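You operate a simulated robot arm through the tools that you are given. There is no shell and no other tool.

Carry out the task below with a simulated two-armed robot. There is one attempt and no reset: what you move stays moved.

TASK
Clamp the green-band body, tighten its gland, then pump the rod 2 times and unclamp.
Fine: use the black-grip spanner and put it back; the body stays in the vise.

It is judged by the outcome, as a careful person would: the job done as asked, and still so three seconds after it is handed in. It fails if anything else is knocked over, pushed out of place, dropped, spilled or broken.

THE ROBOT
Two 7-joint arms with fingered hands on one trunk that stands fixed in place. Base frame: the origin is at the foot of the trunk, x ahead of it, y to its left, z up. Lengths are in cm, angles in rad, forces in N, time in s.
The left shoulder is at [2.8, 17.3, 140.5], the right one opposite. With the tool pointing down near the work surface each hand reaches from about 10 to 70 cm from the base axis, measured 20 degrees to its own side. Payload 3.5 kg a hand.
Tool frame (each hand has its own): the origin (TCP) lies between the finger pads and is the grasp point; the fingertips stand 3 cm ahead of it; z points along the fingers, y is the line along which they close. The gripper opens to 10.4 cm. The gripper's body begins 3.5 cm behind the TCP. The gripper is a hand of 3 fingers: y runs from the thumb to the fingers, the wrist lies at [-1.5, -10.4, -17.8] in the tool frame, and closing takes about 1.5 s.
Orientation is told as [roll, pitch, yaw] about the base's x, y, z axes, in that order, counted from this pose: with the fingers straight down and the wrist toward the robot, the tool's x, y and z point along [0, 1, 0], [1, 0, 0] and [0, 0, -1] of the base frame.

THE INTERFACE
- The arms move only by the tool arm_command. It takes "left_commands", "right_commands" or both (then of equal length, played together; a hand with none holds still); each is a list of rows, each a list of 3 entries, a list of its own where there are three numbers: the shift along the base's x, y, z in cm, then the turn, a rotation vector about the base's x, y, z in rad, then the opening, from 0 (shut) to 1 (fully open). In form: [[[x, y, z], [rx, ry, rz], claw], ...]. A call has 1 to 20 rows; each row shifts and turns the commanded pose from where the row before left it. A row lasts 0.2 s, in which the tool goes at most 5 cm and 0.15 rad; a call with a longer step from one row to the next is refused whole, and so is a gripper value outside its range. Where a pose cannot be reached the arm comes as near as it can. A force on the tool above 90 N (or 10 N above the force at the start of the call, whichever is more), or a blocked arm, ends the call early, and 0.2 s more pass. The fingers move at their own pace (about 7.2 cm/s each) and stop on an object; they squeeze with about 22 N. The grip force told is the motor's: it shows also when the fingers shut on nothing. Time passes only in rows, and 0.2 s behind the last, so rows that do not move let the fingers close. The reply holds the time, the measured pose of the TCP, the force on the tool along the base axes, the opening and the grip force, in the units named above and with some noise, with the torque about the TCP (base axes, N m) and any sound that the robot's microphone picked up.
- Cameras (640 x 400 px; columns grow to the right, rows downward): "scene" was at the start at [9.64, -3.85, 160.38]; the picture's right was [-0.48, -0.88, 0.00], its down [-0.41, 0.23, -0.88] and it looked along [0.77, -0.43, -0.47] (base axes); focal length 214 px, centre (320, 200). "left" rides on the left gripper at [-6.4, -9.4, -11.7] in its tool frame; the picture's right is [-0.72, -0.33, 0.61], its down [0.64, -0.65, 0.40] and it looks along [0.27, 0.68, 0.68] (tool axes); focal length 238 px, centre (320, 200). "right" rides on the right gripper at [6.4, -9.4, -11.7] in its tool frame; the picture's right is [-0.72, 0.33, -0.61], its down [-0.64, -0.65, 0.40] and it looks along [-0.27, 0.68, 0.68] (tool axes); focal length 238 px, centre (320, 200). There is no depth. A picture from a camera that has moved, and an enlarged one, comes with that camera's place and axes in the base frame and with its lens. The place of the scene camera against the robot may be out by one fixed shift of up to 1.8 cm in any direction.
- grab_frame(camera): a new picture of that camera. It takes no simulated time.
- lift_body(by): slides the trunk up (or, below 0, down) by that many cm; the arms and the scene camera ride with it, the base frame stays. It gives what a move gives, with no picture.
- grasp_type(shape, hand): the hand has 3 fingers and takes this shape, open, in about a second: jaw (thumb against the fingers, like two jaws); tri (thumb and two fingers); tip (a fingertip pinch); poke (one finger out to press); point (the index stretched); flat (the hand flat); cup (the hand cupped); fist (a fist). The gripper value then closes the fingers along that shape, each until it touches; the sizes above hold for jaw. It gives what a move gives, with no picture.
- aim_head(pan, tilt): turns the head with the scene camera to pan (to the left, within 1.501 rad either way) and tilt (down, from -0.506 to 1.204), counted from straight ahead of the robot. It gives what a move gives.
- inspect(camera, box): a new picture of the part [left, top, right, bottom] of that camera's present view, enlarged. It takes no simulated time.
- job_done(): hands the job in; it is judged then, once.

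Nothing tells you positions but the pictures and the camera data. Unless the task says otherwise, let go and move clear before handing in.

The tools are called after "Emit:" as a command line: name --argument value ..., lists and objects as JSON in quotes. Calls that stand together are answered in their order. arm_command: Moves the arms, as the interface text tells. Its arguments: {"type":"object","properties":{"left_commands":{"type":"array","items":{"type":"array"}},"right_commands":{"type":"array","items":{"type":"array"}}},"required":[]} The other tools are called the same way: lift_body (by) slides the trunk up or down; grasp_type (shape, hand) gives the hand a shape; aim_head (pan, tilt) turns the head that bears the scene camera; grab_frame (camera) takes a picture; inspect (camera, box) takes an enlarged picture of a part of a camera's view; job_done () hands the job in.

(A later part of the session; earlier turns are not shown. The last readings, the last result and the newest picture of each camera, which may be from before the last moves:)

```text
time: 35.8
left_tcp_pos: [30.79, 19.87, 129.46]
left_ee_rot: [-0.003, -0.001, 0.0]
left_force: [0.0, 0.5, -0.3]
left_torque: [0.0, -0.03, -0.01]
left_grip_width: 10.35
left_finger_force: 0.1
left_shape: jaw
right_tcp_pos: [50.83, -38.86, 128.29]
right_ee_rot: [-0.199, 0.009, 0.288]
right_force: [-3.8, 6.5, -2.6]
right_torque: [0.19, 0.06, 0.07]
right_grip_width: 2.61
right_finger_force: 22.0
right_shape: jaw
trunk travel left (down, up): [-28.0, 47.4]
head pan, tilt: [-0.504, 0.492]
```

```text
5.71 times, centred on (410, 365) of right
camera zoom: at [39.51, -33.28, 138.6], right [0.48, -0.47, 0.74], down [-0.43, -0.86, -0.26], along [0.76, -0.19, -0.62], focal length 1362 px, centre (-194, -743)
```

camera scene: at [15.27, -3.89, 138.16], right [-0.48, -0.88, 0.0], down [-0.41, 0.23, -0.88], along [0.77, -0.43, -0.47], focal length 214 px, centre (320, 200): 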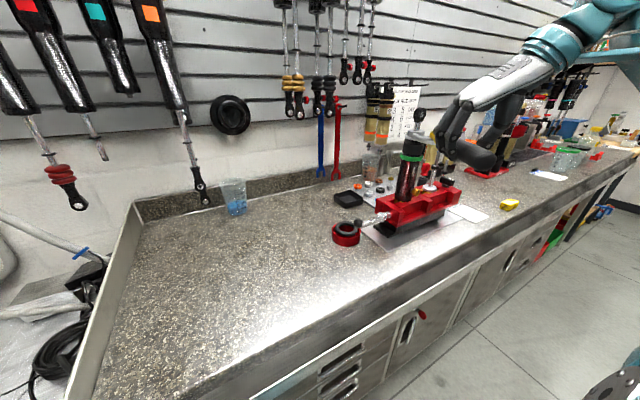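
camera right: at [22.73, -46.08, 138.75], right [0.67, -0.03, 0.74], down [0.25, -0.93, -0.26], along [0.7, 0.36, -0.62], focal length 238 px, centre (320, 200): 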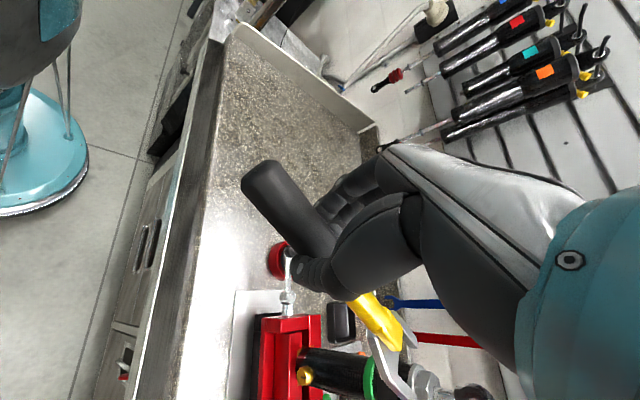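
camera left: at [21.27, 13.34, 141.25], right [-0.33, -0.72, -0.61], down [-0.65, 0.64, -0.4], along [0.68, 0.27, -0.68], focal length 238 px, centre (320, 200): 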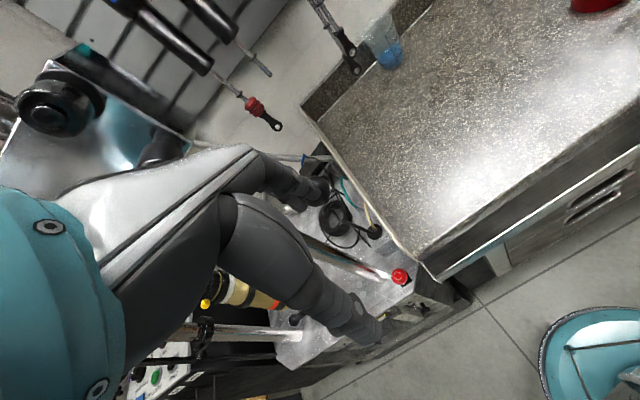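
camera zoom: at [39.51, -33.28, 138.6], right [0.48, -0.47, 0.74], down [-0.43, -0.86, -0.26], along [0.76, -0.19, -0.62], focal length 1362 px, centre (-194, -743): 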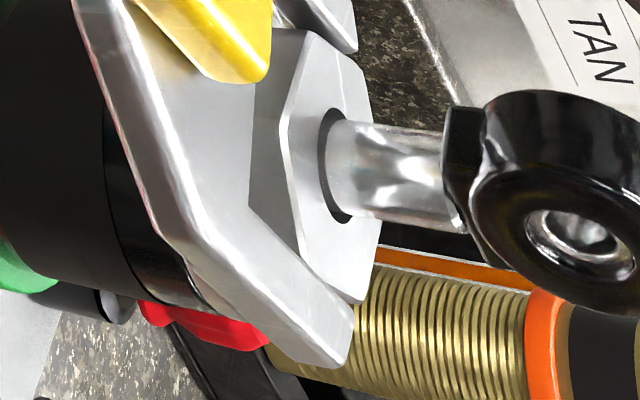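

Emit:
arm_command --right_commands '[[[2.19, 0.43, 0], [0, 0, -0.12], 0], [[2.23, 0.17, 0], [0, 0, -0.12], 0]]'

Emit:
inspect --camera "right" --box '[370, 330, 450, 400]'

Emit:
grab_frame --camera "scene"

Emit:
inspect --camera "scene" --box '[350, 90, 462, 170]'

```text
time: 36.4
left_tcp_pos: [30.03, 19.81, 129.75]
left_ee_rot: [0.002, -0.007, -0.001]
left_force: [-0.3, -0.2, -1.2]
left_torque: [0.01, -0.01, 0.01]
left_grip_width: 10.39
left_finger_force: 0.0
left_shape: jaw
right_tcp_pos: [54.22, -38.66, 128.55]
right_ee_rot: [-0.203, 0.014, 0.045]
right_force: [-45.8, -4.2, 4.3]
right_torque: [-0.09, 0.75, -0.06]
right_grip_width: 4.62
right_finger_force: 21.9
right_shape: jaw
trunk travel left (down, up): [-28.0, 47.4]
head pan, tilt: [-0.504, 0.492]
```

```text
5.71 times, centred on (410, 365) of right
camera zoom: at [44.63, -30.41, 138.82], right [0.36, -0.57, 0.74], down [-0.62, -0.74, -0.26], along [0.69, -0.37, -0.62], focal length 1362 px, centre (-194, -743)
```

zoom: 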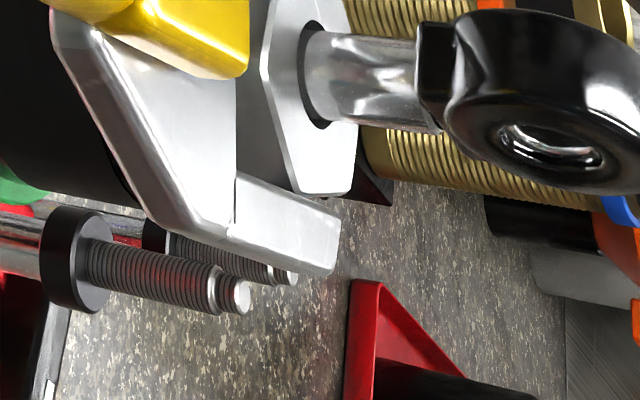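

```text
taken
camera scene: at [14.44, -3.84, 138.29], right [-0.48, -0.88, 0.0], down [-0.41, 0.23, -0.88], along [0.77, -0.43, -0.47], focal length 214 px, centre (320, 200)
```

scene: 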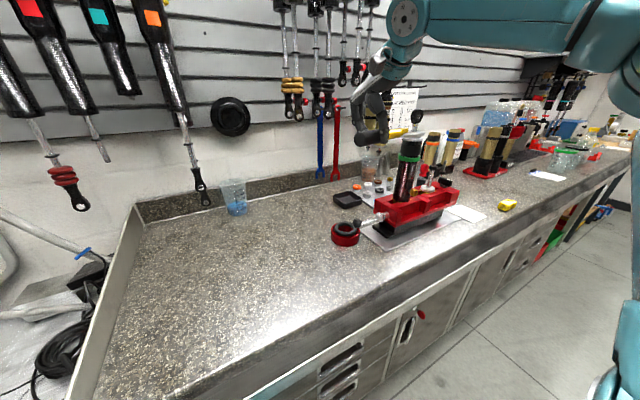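

```text
5.00 times, centred on (406, 130) of scene
camera zoom: at [14.44, -3.84, 138.29], right [-0.48, -0.88, 0.0], down [-0.41, 0.23, -0.88], along [0.77, -0.43, -0.47], focal length 1072 px, centre (-110, 550)
```

zoom: 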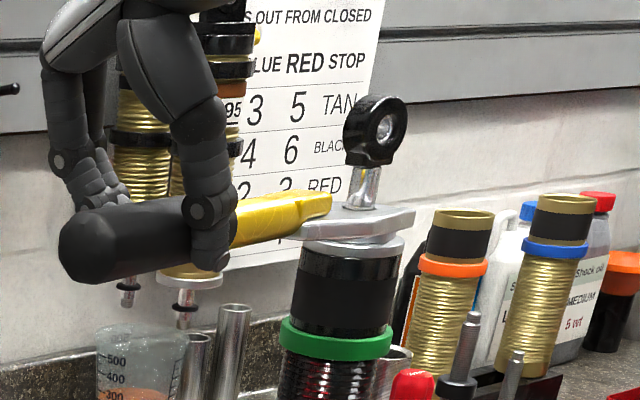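

The gland has come up hard, about 46 N at 18.6 cm or roughly 8.5 N·m, and the handle is forcing the fingers open. I'll back off to regain the grip, then read the build card for any torque requirement.

Emit:
arm_command --right_commands '[[[-2.0, -0.15, 0], [0, 0, 0.11], 0], [[-0.6, -0.1, 0], [0, 0, 0.04], 0], [[0, 0, 0], [0, 0, 0], 0], [[0, 0, 0], [0, 0, 0], 0]]'

Emit:
grab_frame --camera "right"

Emit:
inspect --camera "scene" --box '[350, 90, 462, 170]'

Emit:
inspect --camera "scene" --box '[430, 190, 500, 235]'

```text
time: 37.4
left_tcp_pos: [30.43, 19.75, 129.6]
left_ee_rot: [0.0, -0.002, -0.002]
left_force: [-0.6, -0.3, 0.6]
left_torque: [-0.03, -0.02, 0.02]
left_grip_width: 10.35
left_finger_force: 0.0
left_shape: jaw
right_tcp_pos: [52.35, -38.76, 128.48]
right_ee_rot: [-0.2, 0.007, 0.2]
right_force: [-18.6, -1.2, 3.1]
right_torque: [-0.05, 0.33, -0.14]
right_grip_width: 2.76
right_finger_force: 22.2
right_shape: jaw
trunk travel left (down, up): [-28.0, 47.4]
head pan, tilt: [-0.504, 0.492]
```

```text
taken
camera right: at [41.48, -32.16, 138.66], right [0.44, -0.51, 0.74], down [-0.5, -0.82, -0.26], along [0.74, -0.26, -0.62], focal length 238 px, centre (320, 200)
```

right: 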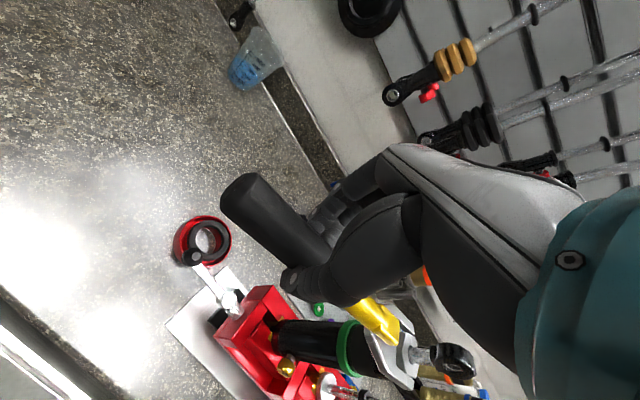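

```text
5.00 times, centred on (406, 130) of scene
camera zoom: at [14.92, -3.86, 138.21], right [-0.48, -0.88, 0.0], down [-0.41, 0.23, -0.88], along [0.77, -0.43, -0.47], focal length 1072 px, centre (-110, 550)
```

zoom: 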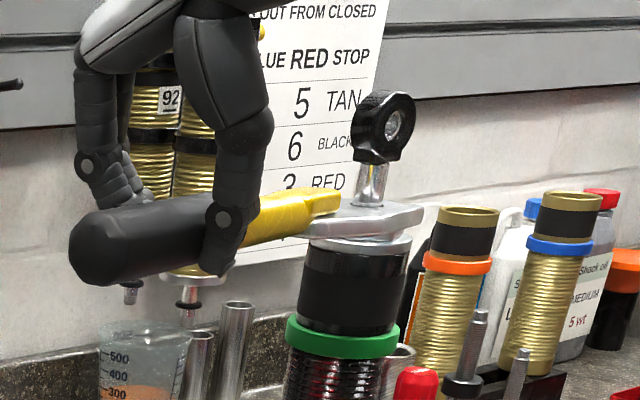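

```text
8.89 times, centred on (465, 212) of scene
camera zoom: at [14.92, -3.86, 138.21], right [-0.48, -0.88, 0.0], down [-0.41, 0.23, -0.88], along [0.77, -0.43, -0.47], focal length 1906 px, centre (-969, 89)
```

zoom: 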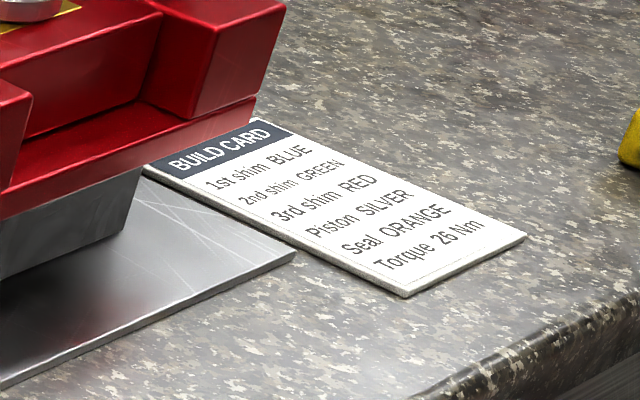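

The card says 26 N·m for the shaft build, and the gland itself is hard against its stop, since the spanner didn't move between 18 N and 46 N. I'll ease the handle until the load drops, then draw the spanner straight off the hex.

Emit:
arm_command --right_commands '[[[-0.5, -0.08, 0], [0, 0, 0.02], 0], [[0, 0, 0], [0, 0, 0], 0]]'

Emit:
inspect --camera "right" --box '[350, 300, 470, 400]'

```text
time: 38.0
left_tcp_pos: [30.61, 19.85, 129.4]
left_ee_rot: [0.0, -0.003, -0.001]
left_force: [-0.7, 0.0, 0.1]
left_torque: [-0.03, 0.0, 0.02]
left_grip_width: 10.36
left_finger_force: 0.1
left_shape: jaw
right_tcp_pos: [51.93, -38.81, 128.43]
right_ee_rot: [-0.201, 0.008, 0.221]
right_force: [-10.2, -0.3, 1.7]
right_torque: [0.04, 0.17, -0.08]
right_grip_width: 2.72
right_finger_force: 22.3
right_shape: jaw
trunk travel left (down, up): [-28.0, 47.4]
head pan, tilt: [-0.504, 0.492]
```

```text
4.00 times, centred on (410, 350) of right
camera zoom: at [41.02, -32.44, 138.63], right [0.45, -0.5, 0.74], down [-0.48, -0.83, -0.26], along [0.75, -0.24, -0.62], focal length 953 px, centre (-40, -400)
```

zoom: 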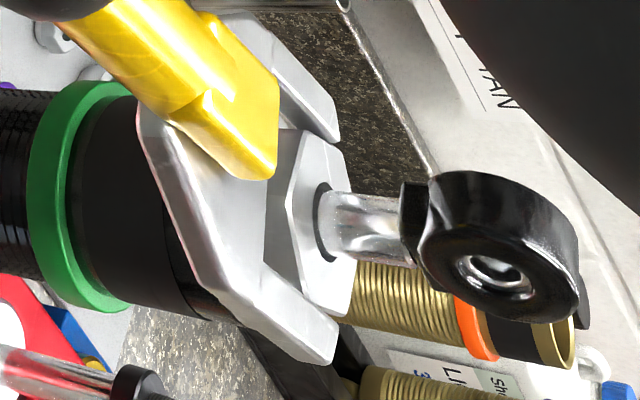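

Emit:
arm_command --right_commands '[[[-0.45, -0.07, 0], [0, 0, 0.02], 0], [[-0.09, 0.49, 0], [0, 0, 0], 0], [[-0.18, 0.98, 0], [0, 0, 0], 0]]'

Emit:
inspect --camera "right" --box '[350, 300, 470, 400]'

```text
time: 38.8
left_tcp_pos: [30.71, 19.42, 129.63]
left_ee_rot: [0.001, 0.001, 0.0]
left_force: [0.7, -0.1, 0.0]
left_torque: [0.03, 0.0, -0.02]
left_grip_width: 10.37
left_finger_force: 0.1
left_shape: jaw
right_tcp_pos: [51.28, -37.91, 128.13]
right_ee_rot: [-0.199, 0.011, 0.235]
right_force: [-4.2, -19.9, -1.6]
right_torque: [-0.31, 0.04, -0.1]
right_grip_width: 2.54
right_finger_force: 22.0
right_shape: jaw
trunk travel left (down, up): [-28.0, 47.4]
head pan, tilt: [-0.504, 0.492]
```

```text
4.00 times, centred on (410, 350) of right
camera zoom: at [40.38, -31.8, 138.44], right [0.46, -0.49, 0.74], down [-0.47, -0.84, -0.26], along [0.75, -0.23, -0.62], focal length 953 px, centre (-40, -400)
```

zoom: 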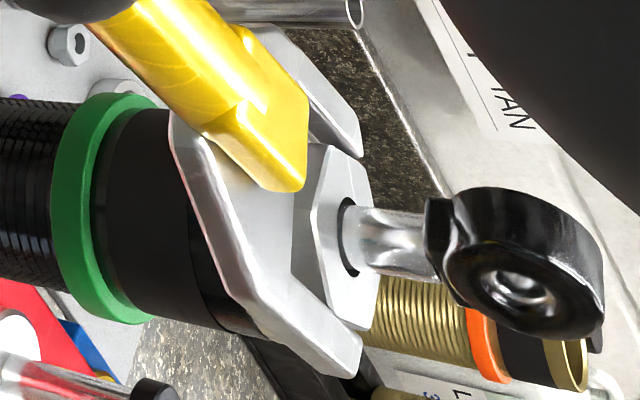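

The spanner is still binding on the hex from leftover side load. I'll ease back slightly more to neutral and pull gently again.

Emit:
arm_command --right_commands '[[[0.1, -0.6, 0], [0, 0, 0], 0], [[-0.35, -0.05, 0], [0, 0, 0.02], 0], [[0, 0, 0], [0, 0, 0], 0]]'

Emit:
arm_command --right_commands '[[[-0.09, 0.49, 0], [0, 0, 0], 0], [[-0.09, 0.49, 0], [0, 0, 0], 0]]'

Emit:
inspect --camera "right" --box '[350, 300, 470, 400]'

```text
time: 39.6
left_tcp_pos: [30.86, 19.61, 129.55]
left_ee_rot: [0.001, 0.0, 0.001]
left_force: [-0.2, -0.8, 0.0]
left_torque: [0.03, 0.01, 0.0]
left_grip_width: 10.36
left_finger_force: 0.0
left_shape: jaw
right_tcp_pos: [51.22, -38.22, 128.36]
right_ee_rot: [-0.199, 0.008, 0.261]
right_force: [-0.1, -7.5, -3.4]
right_torque: [-0.09, 0.02, -0.09]
right_grip_width: 2.49
right_finger_force: 21.9
right_shape: jaw
trunk travel left (down, up): [-28.0, 47.4]
head pan, tilt: [-0.504, 0.492]
```

```text
time: 40.2
left_tcp_pos: [30.82, 19.76, 129.49]
left_ee_rot: [-0.001, 0.0, -0.002]
left_force: [0.2, -0.7, -0.5]
left_torque: [-0.02, -0.02, 0.0]
left_grip_width: 10.38
left_finger_force: 0.0
left_shape: jaw
right_tcp_pos: [50.92, -37.05, 128.32]
right_ee_rot: [-0.197, 0.009, 0.259]
right_force: [0.2, 0.5, -2.2]
right_torque: [0.06, 0.0, 0.03]
right_grip_width: 2.48
right_finger_force: 22.0
right_shape: jaw
trunk travel left (down, up): [-28.0, 47.4]
head pan, tilt: [-0.504, 0.492]
```

```text
4.00 times, centred on (410, 350) of right
camera zoom: at [39.83, -31.23, 138.56], right [0.47, -0.48, 0.74], down [-0.45, -0.85, -0.26], along [0.76, -0.21, -0.62], focal length 953 px, centre (-40, -400)
```

zoom: 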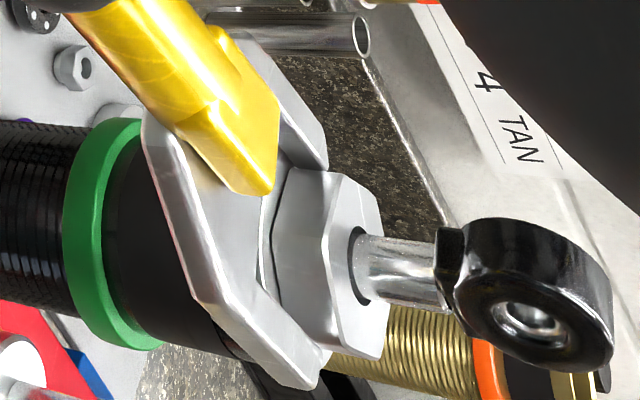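

It's sliding off freely now. I'll withdraw it completely along the same line.

Emit:
arm_command --right_commands '[[[-0.18, 0.98, 0], [0, 0, 0], 0], [[-0.27, 1.48, 0], [0, 0, 0], 0], [[-0.27, 1.48, 0], [0, 0, 0], 0], [[-0.36, 1.97, 0], [0, 0, 0], 0], [[-0.36, 1.97, 0], [0, 0, 0], 0]]'

Emit:
grab_frame --camera "right"

Emit:
grab_frame --camera "scene"

Emit:
inspect --camera "scene" --box '[408, 124, 440, 146]'

```text
time: 41.4
left_tcp_pos: [30.81, 19.82, 129.54]
left_ee_rot: [-0.002, 0.0, -0.001]
left_force: [0.4, 0.4, -0.4]
left_torque: [0.03, -0.02, -0.02]
left_grip_width: 10.38
left_finger_force: 0.1
left_shape: jaw
right_tcp_pos: [49.53, -29.04, 128.34]
right_ee_rot: [-0.198, 0.013, 0.259]
right_force: [0.0, 0.5, -3.3]
right_torque: [0.13, 0.02, -0.01]
right_grip_width: 2.5
right_finger_force: 21.9
right_shape: jaw
trunk travel left (down, up): [-28.0, 47.4]
head pan, tilt: [-0.504, 0.492]
```

```text
taken
camera right: at [38.45, -23.18, 138.6], right [0.47, -0.48, 0.74], down [-0.45, -0.85, -0.26], along [0.76, -0.21, -0.62], focal length 238 px, centre (320, 200)
```

right: 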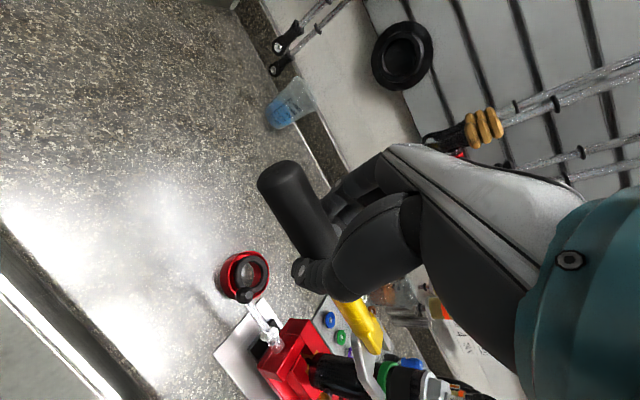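

```text
taken
camera scene: at [15.29, -3.82, 138.16], right [-0.48, -0.88, 0.0], down [-0.41, 0.23, -0.88], along [0.77, -0.43, -0.47], focal length 214 px, centre (320, 200)
```

scene: 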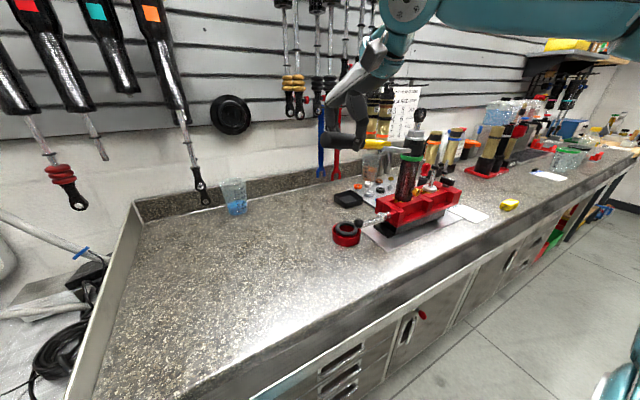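

```text
16.00 times, centred on (424, 135) of scene
camera zoom: at [15.29, -3.82, 138.16], right [-0.48, -0.88, 0.0], down [-0.41, 0.23, -0.88], along [0.77, -0.43, -0.47], focal length 3432 px, centre (-1344, 1240)
```

zoom: 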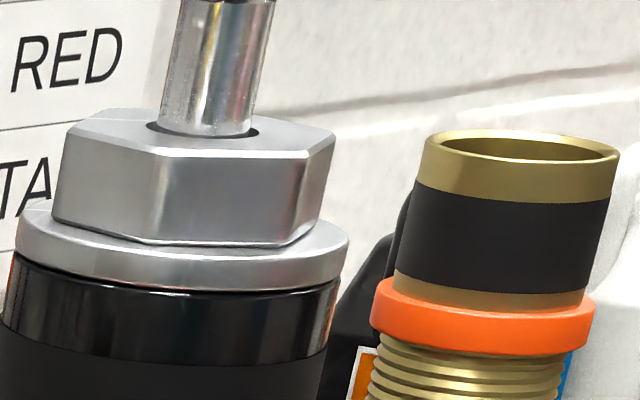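

The spanner is clear and the gland hex has visibly turned clockwise. Next I'll check how the spanner lies in the hand before setting it back.

Emit:
inspect --camera "scene" --box '[310, 100, 438, 180]'

Emit:
inspect --camera "right" --box '[250, 140, 450, 400]'

```text
5.00 times, centred on (374, 140) of scene
camera zoom: at [15.29, -3.82, 138.16], right [-0.48, -0.88, 0.0], down [-0.41, 0.23, -0.88], along [0.77, -0.43, -0.47], focal length 1072 px, centre (50, 500)
```

zoom: 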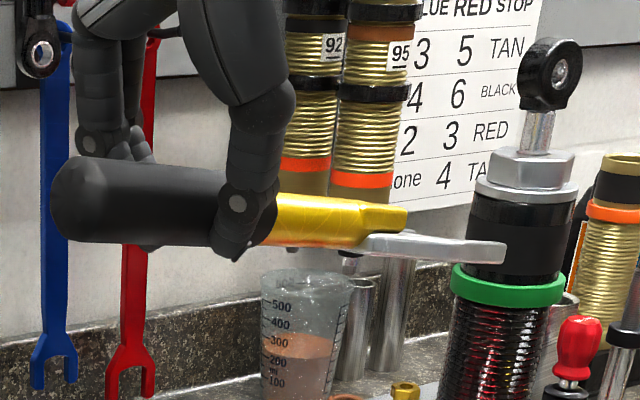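

```text
1.54 times, centred on (350, 270) of right
camera zoom: at [38.45, -23.18, 138.6], right [0.47, -0.48, 0.74], down [-0.45, -0.85, -0.26], along [0.76, -0.21, -0.62], focal length 367 px, centre (274, 92)
```

zoom: 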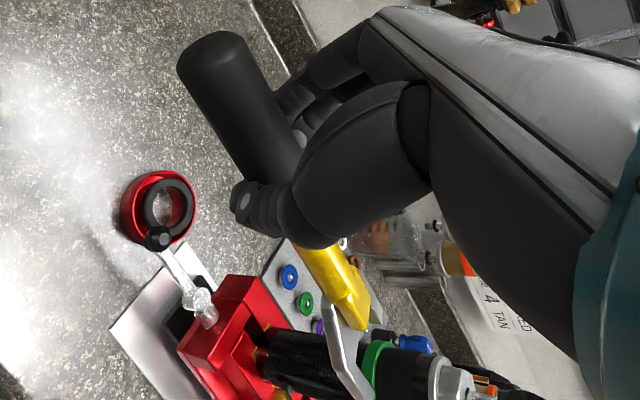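

The spanner has slid about 0.8 cm and rotated some in the grip, and it still droops. I'll swing it round to its original heading, clear of the body, tilt it level, and then lower it to where it lay.

Emit:
arm_command --right_commands '[[[0, 0, 0], [0, 0, 0.133], 0], [[0, 0, 0], [0, 0, 0.133], 0], [[0, 0, 0], [0, 0, 0.133], 0], [[0, 0, 0], [0, 0, 0.133], 0], [[0, 0, 0], [0, 0, 0.133], 0], [[0, 0, 0], [0, 0, 0.133], 0], [[0.44, -0.14, -1], [0, 0, 0.133], 0], [[0.44, -0.14, -1], [0, 0, 0.133], 0], [[0.44, -0.14, -1], [0, 0, 0.133], 0], [[0.44, -0.14, -1], [0, 0, 0.133], 0], [[0.44, -0.14, -1], [0, 0, 0.133], 0], [[0.44, -0.14, -1], [0, 0, 0.133], 0], [[0.44, -0.14, -1], [0, 0, 0.133], 0], [[0, 0, -1], [0.0179, -0.0984, 0], 0], [[0, 0, -1], [0.0179, -0.0984, 0], 0]]'

Emit:
grab_frame --camera "right"

Emit:
grab_frame --camera "scene"

Emit:
inspect --camera "scene" --box '[280, 100, 408, 200]'

```text
time: 44.6
left_tcp_pos: [30.8, 19.77, 129.45]
left_ee_rot: [0.0, 0.0, -0.001]
left_force: [-0.1, 0.1, 0.2]
left_torque: [0.01, -0.01, 0.03]
left_grip_width: 10.34
left_finger_force: 0.1
left_shape: jaw
right_tcp_pos: [52.83, -30.15, 119.25]
right_ee_rot: [-0.394, 0.055, 1.982]
right_force: [0.3, -1.0, -2.3]
right_torque: [-0.02, 0.13, -0.02]
right_grip_width: 2.47
right_finger_force: 21.9
right_shape: jaw
trunk travel left (down, up): [-28.0, 47.4]
head pan, tilt: [-0.504, 0.492]
```

```text
taken
camera right: at [46.78, -42.5, 128.12], right [0.24, 0.51, 0.82], down [0.95, -0.3, -0.09], along [0.2, 0.8, -0.56], focal length 238 px, centre (320, 200)
```

right: 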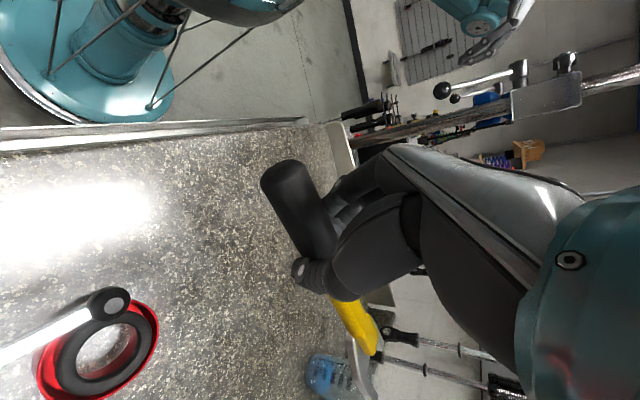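

```text
taken
camera scene: at [15.31, -3.86, 138.16], right [-0.48, -0.88, 0.0], down [-0.41, 0.23, -0.88], along [0.77, -0.43, -0.47], focal length 214 px, centre (320, 200)
```

scene: 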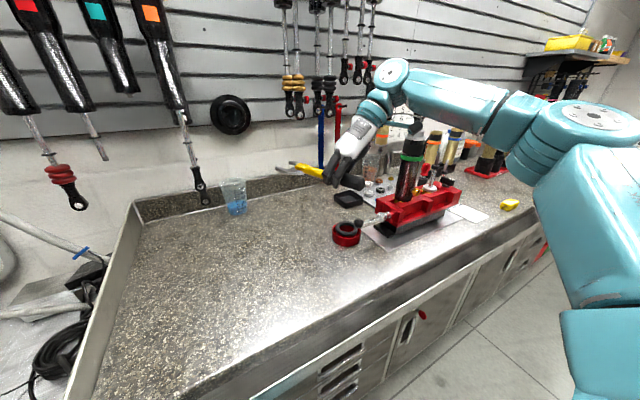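

```text
4.00 times, centred on (344, 150) of scene
camera zoom: at [15.31, -3.86, 138.16], right [-0.48, -0.88, 0.0], down [-0.41, 0.23, -0.88], along [0.77, -0.43, -0.47], focal length 858 px, centre (224, 400)
```

zoom: 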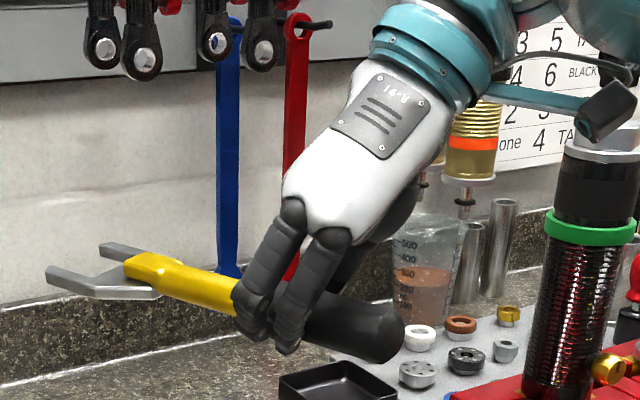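

The spanner is nearly level and almost back on its original heading. I'll make small corrections and lower it toward its spot.

Emit:
arm_command --right_commands '[[[0, 0, 0], [0.014, -0.079, -0.09], 0], [[0, 0, -3.2], [0, 0, 0], 0], [[0, 0, -3.2], [0, 0, 0], 0], [[0, 0, -3.2], [0, 0, 0], 0], [[0, 0, -3.2], [0, 0, 0], 0], [[0, 0, -3.2], [0, 0, 0], 0], [[0, 0, -2.8], [0, 0, 0], 0]]'

Emit:
grab_frame --camera "right"

Emit:
inspect --camera "scene" --box '[270, 170, 398, 270]'

```text
time: 46.2
left_tcp_pos: [30.8, 19.84, 129.49]
left_ee_rot: [0.001, 0.001, 0.0]
left_force: [0.8, 0.2, 0.2]
left_torque: [-0.02, 0.0, -0.02]
left_grip_width: 10.36
left_finger_force: 0.1
left_shape: jaw
right_tcp_pos: [52.65, -30.11, 100.41]
right_ee_rot: [-0.473, 0.071, 1.889]
right_force: [0.5, 0.2, -3.2]
right_torque: [-0.06, 0.13, 0.02]
right_grip_width: 2.5
right_finger_force: 22.0
right_shape: jaw
trunk travel left (down, up): [-28.0, 47.4]
head pan, tilt: [-0.504, 0.492]
```

```text
taken
camera right: at [44.96, -41.99, 108.6], right [0.22, 0.48, 0.85], down [0.92, -0.39, -0.02], along [0.32, 0.79, -0.53], focal length 238 px, centre (320, 200)
```

right: 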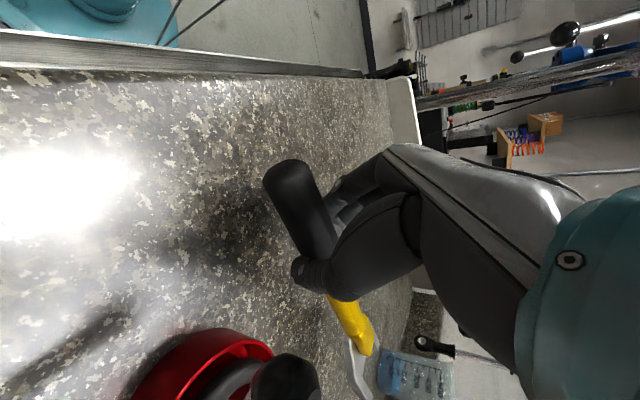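

```text
4.00 times, centred on (334, 220) of scene
camera zoom: at [15.32, -3.88, 138.15], right [-0.48, -0.88, 0.0], down [-0.41, 0.23, -0.88], along [0.77, -0.43, -0.47], focal length 858 px, centre (264, 120)
```

zoom: 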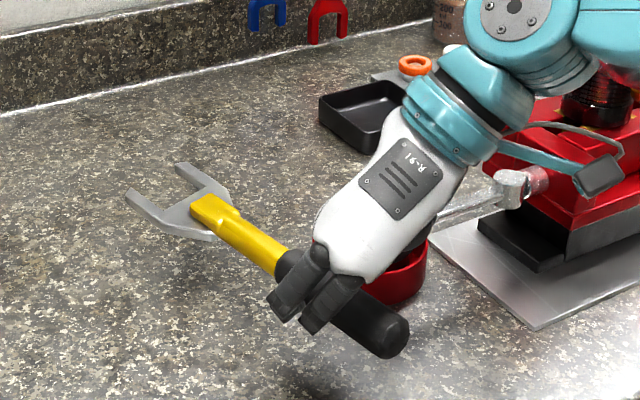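

It's level and on heading. I'll lower the last few centimetres gently until it touches the bench.

Emit:
arm_command --right_commands '[[[0, 0, -1.5], [0, 0, 0], 0], [[0, 0, -1.2], [0, 0, 0], 0], [[0, 0, -0.7], [0, 0, 0], 0]]'

Emit:
arm_command --right_commands '[[[0, 0, -0.4], [0, 0, 0], 0]]'

Emit:
inspect --camera "scene" --box '[270, 190, 398, 280]'

```text
time: 47.0
left_tcp_pos: [30.73, 19.9, 129.53]
left_ee_rot: [0.001, -0.001, 0.0]
left_force: [-0.5, -0.8, 0.3]
left_torque: [-0.02, -0.03, 0.02]
left_grip_width: 10.38
left_finger_force: 0.1
left_shape: jaw
right_tcp_pos: [52.6, -30.11, 97.06]
right_ee_rot: [-0.473, 0.071, 1.886]
right_force: [-0.3, -0.5, -3.6]
right_torque: [-0.02, 0.14, 0.03]
right_grip_width: 2.48
right_finger_force: 22.3
right_shape: jaw
trunk travel left (down, up): [-28.0, 47.4]
head pan, tilt: [-0.504, 0.492]
```

```text
time: 47.4
left_tcp_pos: [30.9, 19.7, 129.46]
left_ee_rot: [-0.001, 0.001, 0.0]
left_force: [0.0, 1.5, 0.8]
left_torque: [-0.01, 0.04, 0.03]
left_grip_width: 10.39
left_finger_force: 0.0
left_shape: jaw
right_tcp_pos: [52.58, -30.12, 96.71]
right_ee_rot: [-0.475, 0.072, 1.886]
right_force: [0.1, -0.5, -2.6]
right_torque: [-0.03, 0.12, 0.01]
right_grip_width: 2.47
right_finger_force: 21.7
right_shape: jaw
trunk travel left (down, up): [-28.0, 47.4]
head pan, tilt: [-0.504, 0.492]
```

```text
4.44 times, centred on (334, 235) of scene
camera zoom: at [15.31, -3.87, 138.16], right [-0.48, -0.88, 0.0], down [-0.41, 0.23, -0.88], along [0.77, -0.43, -0.47], focal length 953 px, centre (258, 44)
```

zoom: 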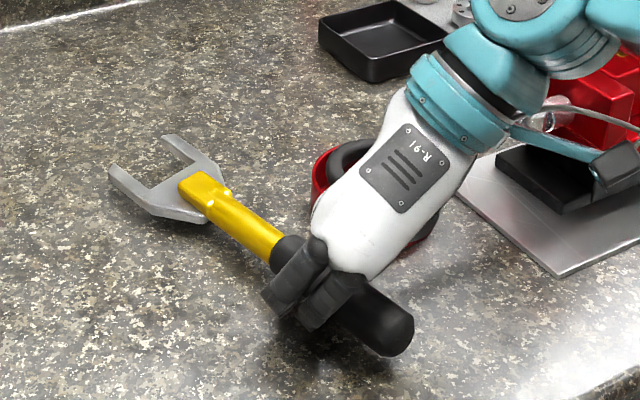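

Emit:
arm_command --right_commands '[[[0, 0, -0.4], [0, 0, 0], 0]]'

Emit:
arm_command --right_commands '[[[0, 0, -0.35], [0, 0, 0], 0]]'

Emit:
grab_frame --camera "right"

Emit:
inspect --camera "scene" --box '[340, 190, 420, 250]'

```text
time: 47.8
left_tcp_pos: [31.0, 19.81, 129.49]
left_ee_rot: [-0.001, 0.002, 0.001]
left_force: [0.3, -0.6, -0.2]
left_torque: [-0.01, 0.03, 0.0]
left_grip_width: 10.35
left_finger_force: 0.0
left_shape: jaw
right_tcp_pos: [52.58, -30.27, 96.24]
right_ee_rot: [-0.475, 0.071, 1.888]
right_force: [0.2, 0.0, -2.4]
right_torque: [-0.03, 0.15, 0.0]
right_grip_width: 2.49
right_finger_force: 21.7
right_shape: jaw
trunk travel left (down, up): [-28.0, 47.4]
head pan, tilt: [-0.504, 0.492]
```

```text
time: 48.2
left_tcp_pos: [30.74, 19.86, 129.59]
left_ee_rot: [-0.001, 0.001, 0.001]
left_force: [-0.1, 0.7, 0.1]
left_torque: [-0.01, -0.01, 0.02]
left_grip_width: 10.34
left_finger_force: 0.1
left_shape: jaw
right_tcp_pos: [52.57, -30.1, 96.15]
right_ee_rot: [-0.478, 0.07, 1.887]
right_force: [-1.4, 1.0, 5.3]
right_torque: [0.08, 0.2, 0.01]
right_grip_width: 2.49
right_finger_force: 21.8
right_shape: jaw
trunk travel left (down, up): [-28.0, 47.4]
head pan, tilt: [-0.504, 0.492]
```

```text
taken
camera right: at [44.95, -41.94, 104.24], right [0.22, 0.48, 0.85], down [0.92, -0.39, -0.02], along [0.32, 0.79, -0.53], focal length 238 px, centre (320, 200)
```

right: 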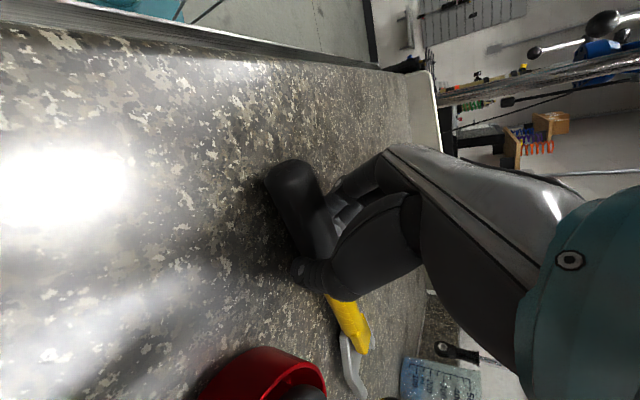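

```text
6.67 times, centred on (380, 220) of scene
camera zoom: at [15.19, -3.83, 138.19], right [-0.48, -0.88, 0.0], down [-0.41, 0.23, -0.88], along [0.77, -0.43, -0.47], focal length 1430 px, centre (-80, 67)
```

zoom: 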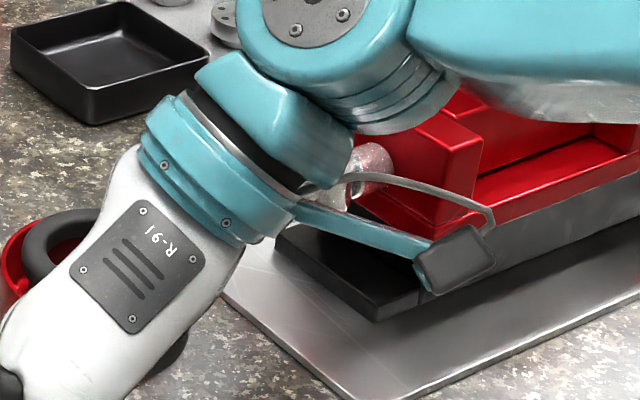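

Contact made. I'll release the grip and rise straight up.

Emit:
arm_command --right_commands '[[[0, 0, 0], [0, 0, 0], 0.35], [[0, 0, 0], [0, 0, 0], 0.5], [[0, 0, 0], [0, 0, 0], 0.6], [[0, 0, 0], [0, 0, 0], 0.6]]'

Emit:
inspect --camera "scene" --box '[270, 190, 398, 280]'

Emit:
grab_frame --camera "right"

```text
time: 49.2
left_tcp_pos: [30.71, 19.81, 129.48]
left_ee_rot: [0.001, 0.001, 0.002]
left_force: [-1.3, 0.9, -0.1]
left_torque: [0.0, 0.03, -0.01]
left_grip_width: 10.36
left_finger_force: 0.0
left_shape: jaw
right_tcp_pos: [52.51, -30.12, 96.12]
right_ee_rot: [-0.479, 0.071, 1.885]
right_force: [1.3, -4.7, 17.3]
right_torque: [0.29, -0.02, -0.05]
right_grip_width: 5.8
right_finger_force: 0.0
right_shape: jaw
trunk travel left (down, up): [-28.0, 47.4]
head pan, tilt: [-0.504, 0.492]
```

```text
4.44 times, centred on (334, 235) of scene
camera zoom: at [15.16, -3.83, 138.19], right [-0.48, -0.88, 0.0], down [-0.41, 0.23, -0.88], along [0.77, -0.43, -0.47], focal length 953 px, centre (258, 44)
```

zoom: 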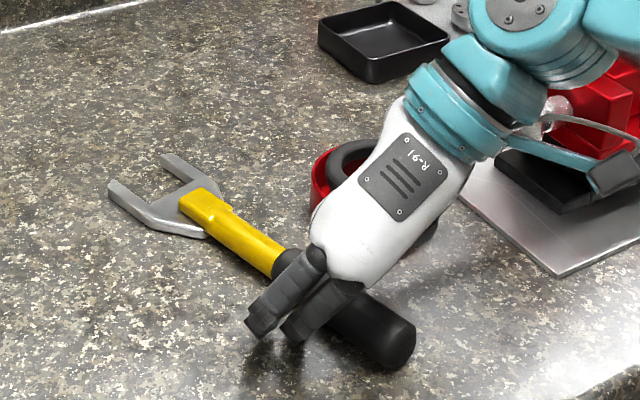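

```text
taken
camera right: at [44.93, -41.97, 104.27], right [0.22, 0.48, 0.85], down [0.92, -0.39, -0.02], along [0.32, 0.79, -0.53], focal length 238 px, centre (320, 200)
```

right: 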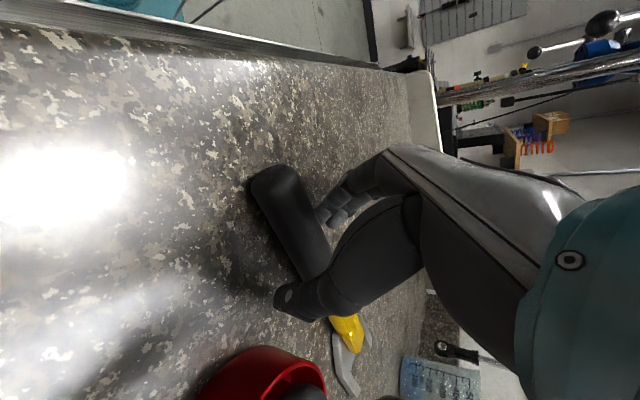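

Emit:
arm_command --right_commands '[[[0, 0, 1], [0, 0, 0], 0.7], [[0, 0, 2], [0, 0, 0], 0.7], [[0, 0, 3], [0, 0, 0], 0.7], [[0, 0, 4], [0, 0, 0], 0.7], [[0, 0, 4], [0, 0, 0], 0.7], [[-2, 0, 4], [0, 0, 0], 0.7], [[-3, 0, 4], [0, 0, 0], 0.7]]'

Emit:
grab_frame --camera "scene"

Emit:
inspect --camera "scene" --box '[270, 190, 398, 280]'

```text
time: 50.8
left_tcp_pos: [30.8, 19.8, 129.52]
left_ee_rot: [0.0, -0.001, 0.001]
left_force: [-0.1, 0.7, 0.6]
left_torque: [0.0, -0.02, -0.04]
left_grip_width: 10.38
left_finger_force: 0.1
left_shape: jaw
right_tcp_pos: [47.57, -30.11, 118.17]
right_ee_rot: [-0.473, 0.071, 1.887]
right_force: [0.0, 0.9, 0.0]
right_torque: [-0.01, 0.0, -0.02]
right_grip_width: 7.25
right_finger_force: 0.1
right_shape: jaw
trunk travel left (down, up): [-28.0, 47.4]
head pan, tilt: [-0.504, 0.492]
```

```text
taken
camera scene: at [15.2, -3.83, 138.18], right [-0.48, -0.88, 0.0], down [-0.41, 0.23, -0.88], along [0.77, -0.43, -0.47], focal length 214 px, centre (320, 200)
```

scene: 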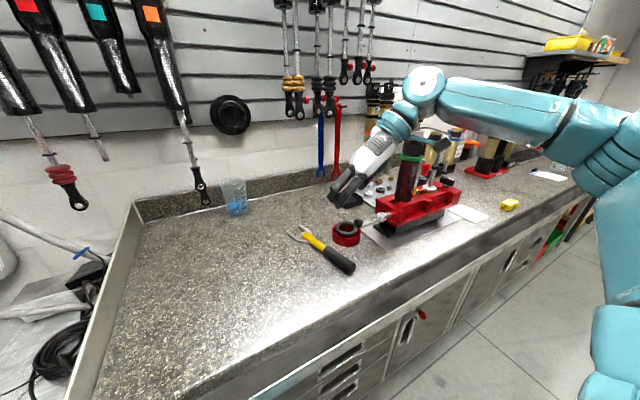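

```text
4.44 times, centred on (334, 235) of scene
camera zoom: at [15.2, -3.83, 138.18], right [-0.48, -0.88, 0.0], down [-0.41, 0.23, -0.88], along [0.77, -0.43, -0.47], focal length 953 px, centre (258, 44)
```

zoom: 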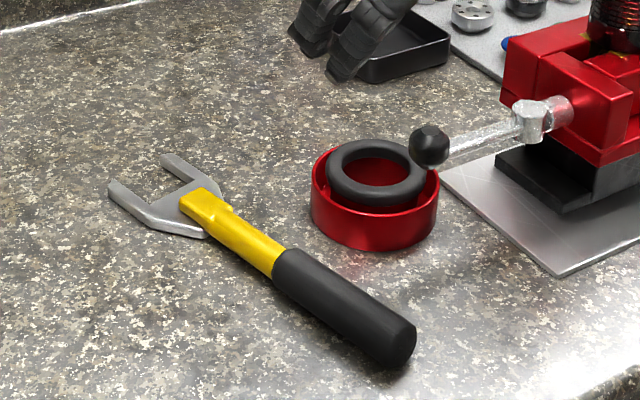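

The spanner is back where it lay, and the lever is still at the clamped stop. Next is pumping the rod. The eyelet is at about (55.5,-57,130), so I'll raise the trunk for reach and level the hand again.

Emit:
lift_body --by 28

Emit:
arm_command --right_commands '[[[0, 0, 0], [-0.037, 0.114, 0], 1], [[0, 0, 0], [-0.037, 0.114, 0], 1], [[0, 0, 0], [-0.037, 0.114, 0], 1], [[0, 0, 0], [-0.037, 0.114, 0], 1], [[0, 0, 0], [0, 0, -0.14], 1], [[0, 0, 0], [0, 0, -0.14], 1], [[0, 0, 0], [0, 0, -0.14], 1], [[0, 0, 0], [0, 0, -0.14], 1], [[0, 0, 0], [0, 0, -0.14], 1], [[0, 0, 0], [0, 0, -0.14], 1], [[0, 0, 0], [0, 0, -0.14], 1], [[0, 0, 0], [0, 0, -0.14], 1], [[0, 0, 0], [0, 0, -0.14], 1], [[0, 0, 0], [0, 0, -0.14], 1], [[0, 0, 0], [0, 0, -0.14], 1], [[0, 0, 0], [0, 0, -0.14], 1], [[0, 0, 0], [0, 0, -0.14], 1], [[0, 0, 0], [0, 0, -0.14], 1], [[0, 0, 0], [0, 0, -0.14], 1], [[0, 0, 0], [0, 0, -0.14], 1]]'

Emit:
grab_frame --camera "scene"

Emit:
grab_frame --camera "right"

```text
time: 53.7
left_tcp_pos: [30.82, 19.75, 157.51]
left_ee_rot: [0.001, -0.001, -0.001]
left_force: [-0.7, -0.3, 0.2]
left_torque: [0.01, 0.01, -0.01]
left_grip_width: 10.38
left_finger_force: 0.0
left_shape: jaw
right_tcp_pos: [47.66, -30.18, 146.0]
right_ee_rot: [-0.475, 0.071, 1.886]
right_force: [-0.2, 0.5, -0.7]
right_torque: [0.01, -0.04, 0.0]
right_grip_width: 7.24
right_finger_force: 0.0
right_shape: jaw
trunk travel left (down, up): [-56.0, 19.4]
head pan, tilt: [-0.504, 0.492]
```

```text
time: 57.9
left_tcp_pos: [30.75, 19.82, 157.35]
left_ee_rot: [-0.001, -0.001, 0.0]
left_force: [-0.6, 0.5, -0.1]
left_torque: [0.03, -0.02, 0.02]
left_grip_width: 10.37
left_finger_force: 0.0
left_shape: jaw
right_tcp_pos: [47.71, -30.17, 146.0]
right_ee_rot: [0.007, 0.063, -0.322]
right_force: [-0.8, -0.4, 0.8]
right_torque: [0.02, 0.0, 0.0]
right_grip_width: 10.35
right_finger_force: 0.1
right_shape: jaw
trunk travel left (down, up): [-56.0, 19.4]
head pan, tilt: [-0.504, 0.492]
```

```text
taken
camera scene: at [9.08, -3.78, 166.4], right [-0.48, -0.88, 0.0], down [-0.41, 0.23, -0.88], along [0.77, -0.43, -0.47], focal length 214 px, centre (320, 200)
```

scene: 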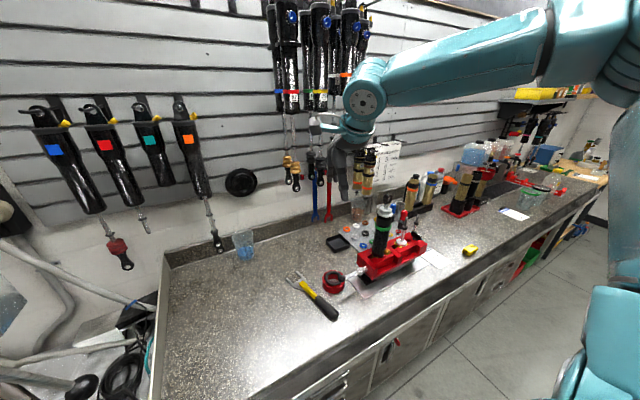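

```text
taken
camera right: at [41.45, -21.36, 158.22], right [0.12, -0.8, 0.59], down [-0.84, -0.39, -0.37], along [0.52, -0.45, -0.72], focal length 238 px, centre (320, 200)
```

right: 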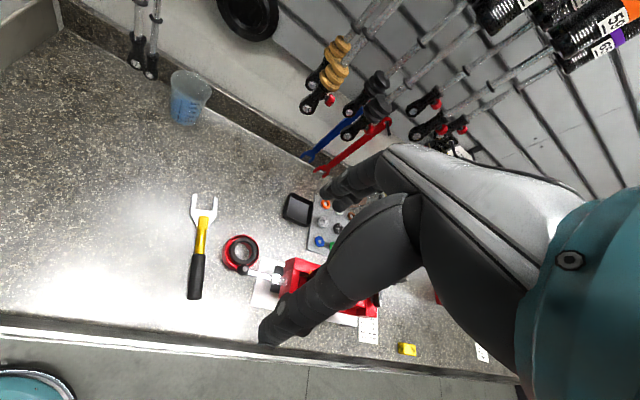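

I'll move the open hand over the eyelet, staying above it.

Emit:
arm_command --right_commands '[[[1.1, -3.84, -0.4], [0, -0.03, 0], 1], [[1.1, -3.84, -0.4], [0, -0.03, 0], 1], [[1.1, -3.84, -0.4], [0, 0, 0], 1], [[1.1, -3.84, -0.4], [0, 0, 0], 1], [[1.1, -3.84, -0.4], [0, 0, 0], 1], [[1.1, -3.84, -0.4], [0, 0, 0], 1], [[1.1, -3.84, -0.4], [0, 0, 0], 1]]'

Emit:
grab_frame --camera "right"

Emit:
inspect --camera "scene" --box '[350, 150, 446, 230]'

```text
time: 59.5
left_tcp_pos: [30.85, 19.83, 157.4]
left_ee_rot: [0.0, 0.002, 0.001]
left_force: [0.9, -0.8, 0.3]
left_torque: [-0.01, -0.02, 0.0]
left_grip_width: 10.38
left_finger_force: 0.0
left_shape: jaw
right_tcp_pos: [55.42, -56.89, 143.05]
right_ee_rot: [0.025, 0.006, -0.319]
right_force: [-0.9, 0.3, 0.1]
right_torque: [0.03, -0.02, 0.01]
right_grip_width: 10.4
right_finger_force: 0.0
right_shape: jaw
trunk travel left (down, up): [-56.0, 19.4]
head pan, tilt: [-0.504, 0.492]
```

```text
taken
camera right: at [48.46, -48.22, 154.86], right [0.08, -0.8, 0.59], down [-0.82, -0.39, -0.42], along [0.57, -0.45, -0.69], focal length 238 px, centre (320, 200)
```

right: 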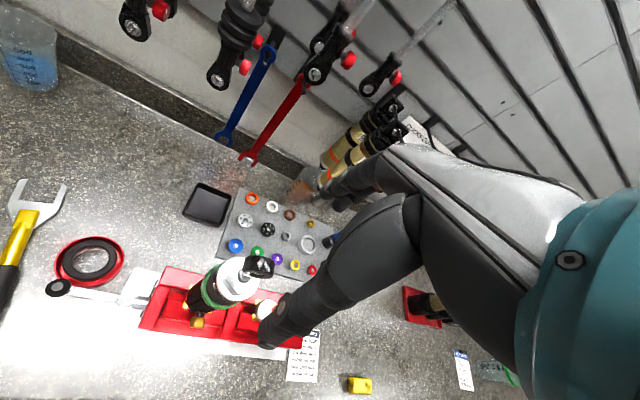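

```text
5.00 times, centred on (398, 190) of scene
camera zoom: at [9.15, -3.91, 166.39], right [-0.48, -0.88, 0.0], down [-0.41, 0.23, -0.88], along [0.77, -0.43, -0.47], focal length 1072 px, centre (-70, 250)
```

zoom: 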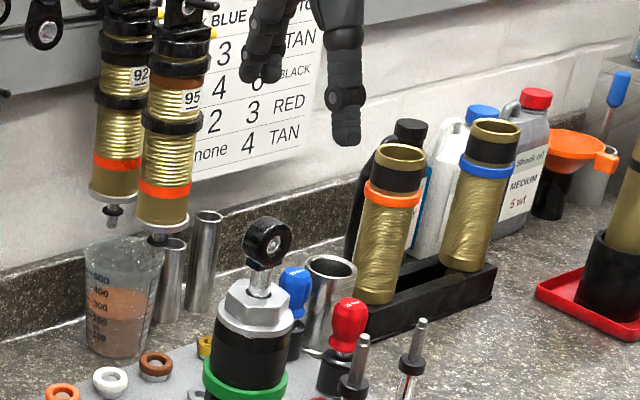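

The eyelet is at about (56,-57.3,130.3). I'll descend partway with open fingers and recheck the alignment.

Emit:
arm_command --right_commands '[[[0.3, -0.2, -2.5], [0, 0, 0], 1], [[0.3, -0.2, -2.5], [0, 0, 0], 1], [[0, 0, -2.5], [0, 0, 0], 0.8]]'

Emit:
grab_frame --camera "right"

Emit:
inspect --camera "scene" --box '[360, 160, 440, 220]'

```text
time: 60.3
left_tcp_pos: [30.79, 19.78, 157.5]
left_ee_rot: [-0.001, 0.0, -0.001]
left_force: [0.5, -0.1, -0.2]
left_torque: [-0.02, -0.03, 0.0]
left_grip_width: 10.36
left_finger_force: 0.0
left_shape: jaw
right_tcp_pos: [55.91, -57.36, 135.54]
right_ee_rot: [0.024, 0.003, -0.319]
right_force: [0.2, 0.5, 0.1]
right_torque: [-0.01, -0.02, 0.01]
right_grip_width: 8.35
right_finger_force: 0.0
right_shape: jaw
trunk travel left (down, up): [-56.0, 19.4]
head pan, tilt: [-0.504, 0.492]
```

```text
taken
camera right: at [49.06, -48.68, 147.47], right [0.08, -0.8, 0.59], down [-0.82, -0.39, -0.42], along [0.57, -0.45, -0.69], focal length 238 px, centre (320, 200)
```

right: 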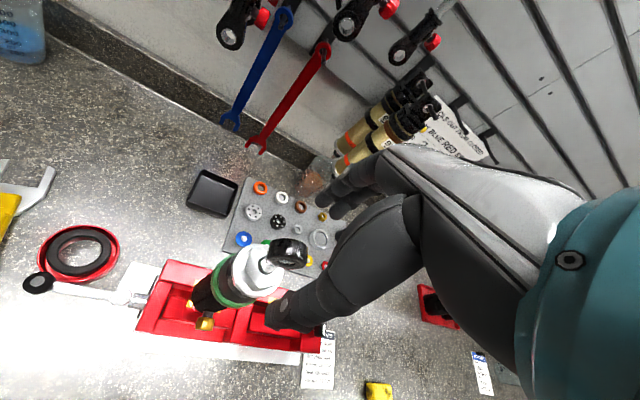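

```text
6.67 times, centred on (400, 190) of scene
camera zoom: at [9.06, -3.86, 166.4], right [-0.48, -0.88, 0.0], down [-0.41, 0.23, -0.88], along [0.77, -0.43, -0.47], focal length 1430 px, centre (-213, 267)
```

zoom: 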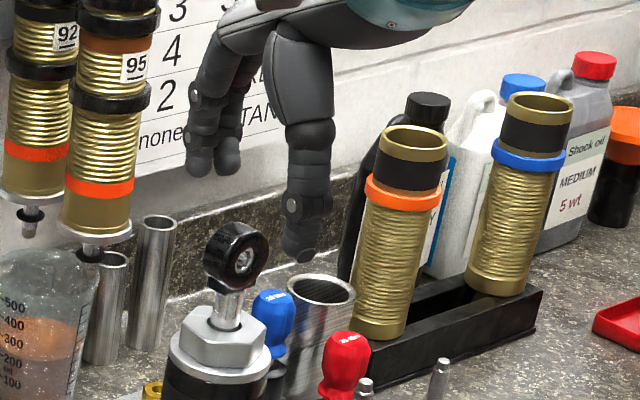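

Emit:
arm_command --right_commands '[[[0.3, 0.1, -2], [0, 0, 0], 0.8], [[0.2, 0.1, -2], [0, 0, 0], 0.8], [[0, 0, -1.5], [0, 0, 0], 0.8]]'

Emit:
grab_frame --camera "right"

Emit:
inspect --camera "scene" --box '[360, 160, 440, 220]'

```text
time: 61.1
left_tcp_pos: [30.84, 19.77, 157.48]
left_ee_rot: [-0.001, 0.001, 0.001]
left_force: [-0.7, 0.6, 0.5]
left_torque: [0.04, -0.04, -0.02]
left_grip_width: 10.39
left_finger_force: 0.0
left_shape: jaw
right_tcp_pos: [56.54, -57.24, 130.12]
right_ee_rot: [0.026, 0.002, -0.322]
right_force: [0.4, 0.1, 0.0]
right_torque: [0.01, -0.01, -0.01]
right_grip_width: 8.33
right_finger_force: 0.0
right_shape: jaw
trunk travel left (down, up): [-56.0, 19.4]
head pan, tilt: [-0.504, 0.492]
```

```text
taken
camera right: at [49.59, -48.51, 142.0], right [0.08, -0.8, 0.59], down [-0.82, -0.39, -0.42], along [0.57, -0.45, -0.69], focal length 238 px, centre (320, 200)
```

right: 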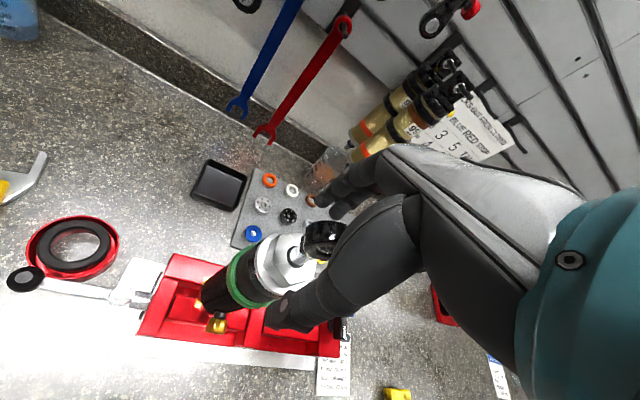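

```text
6.67 times, centred on (400, 190) of scene
camera zoom: at [9.07, -3.85, 166.4], right [-0.48, -0.88, 0.0], down [-0.41, 0.23, -0.88], along [0.77, -0.43, -0.47], focal length 1430 px, centre (-213, 267)
```

zoom: 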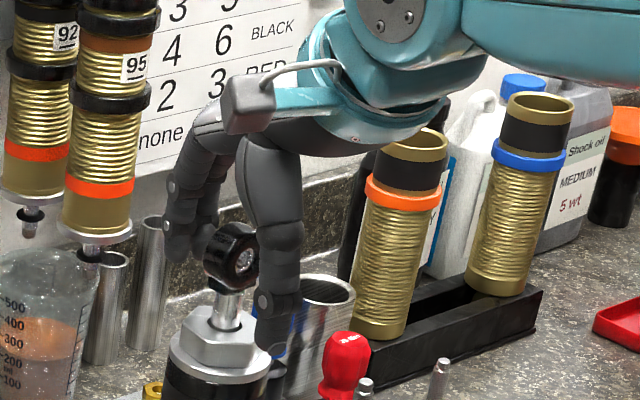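

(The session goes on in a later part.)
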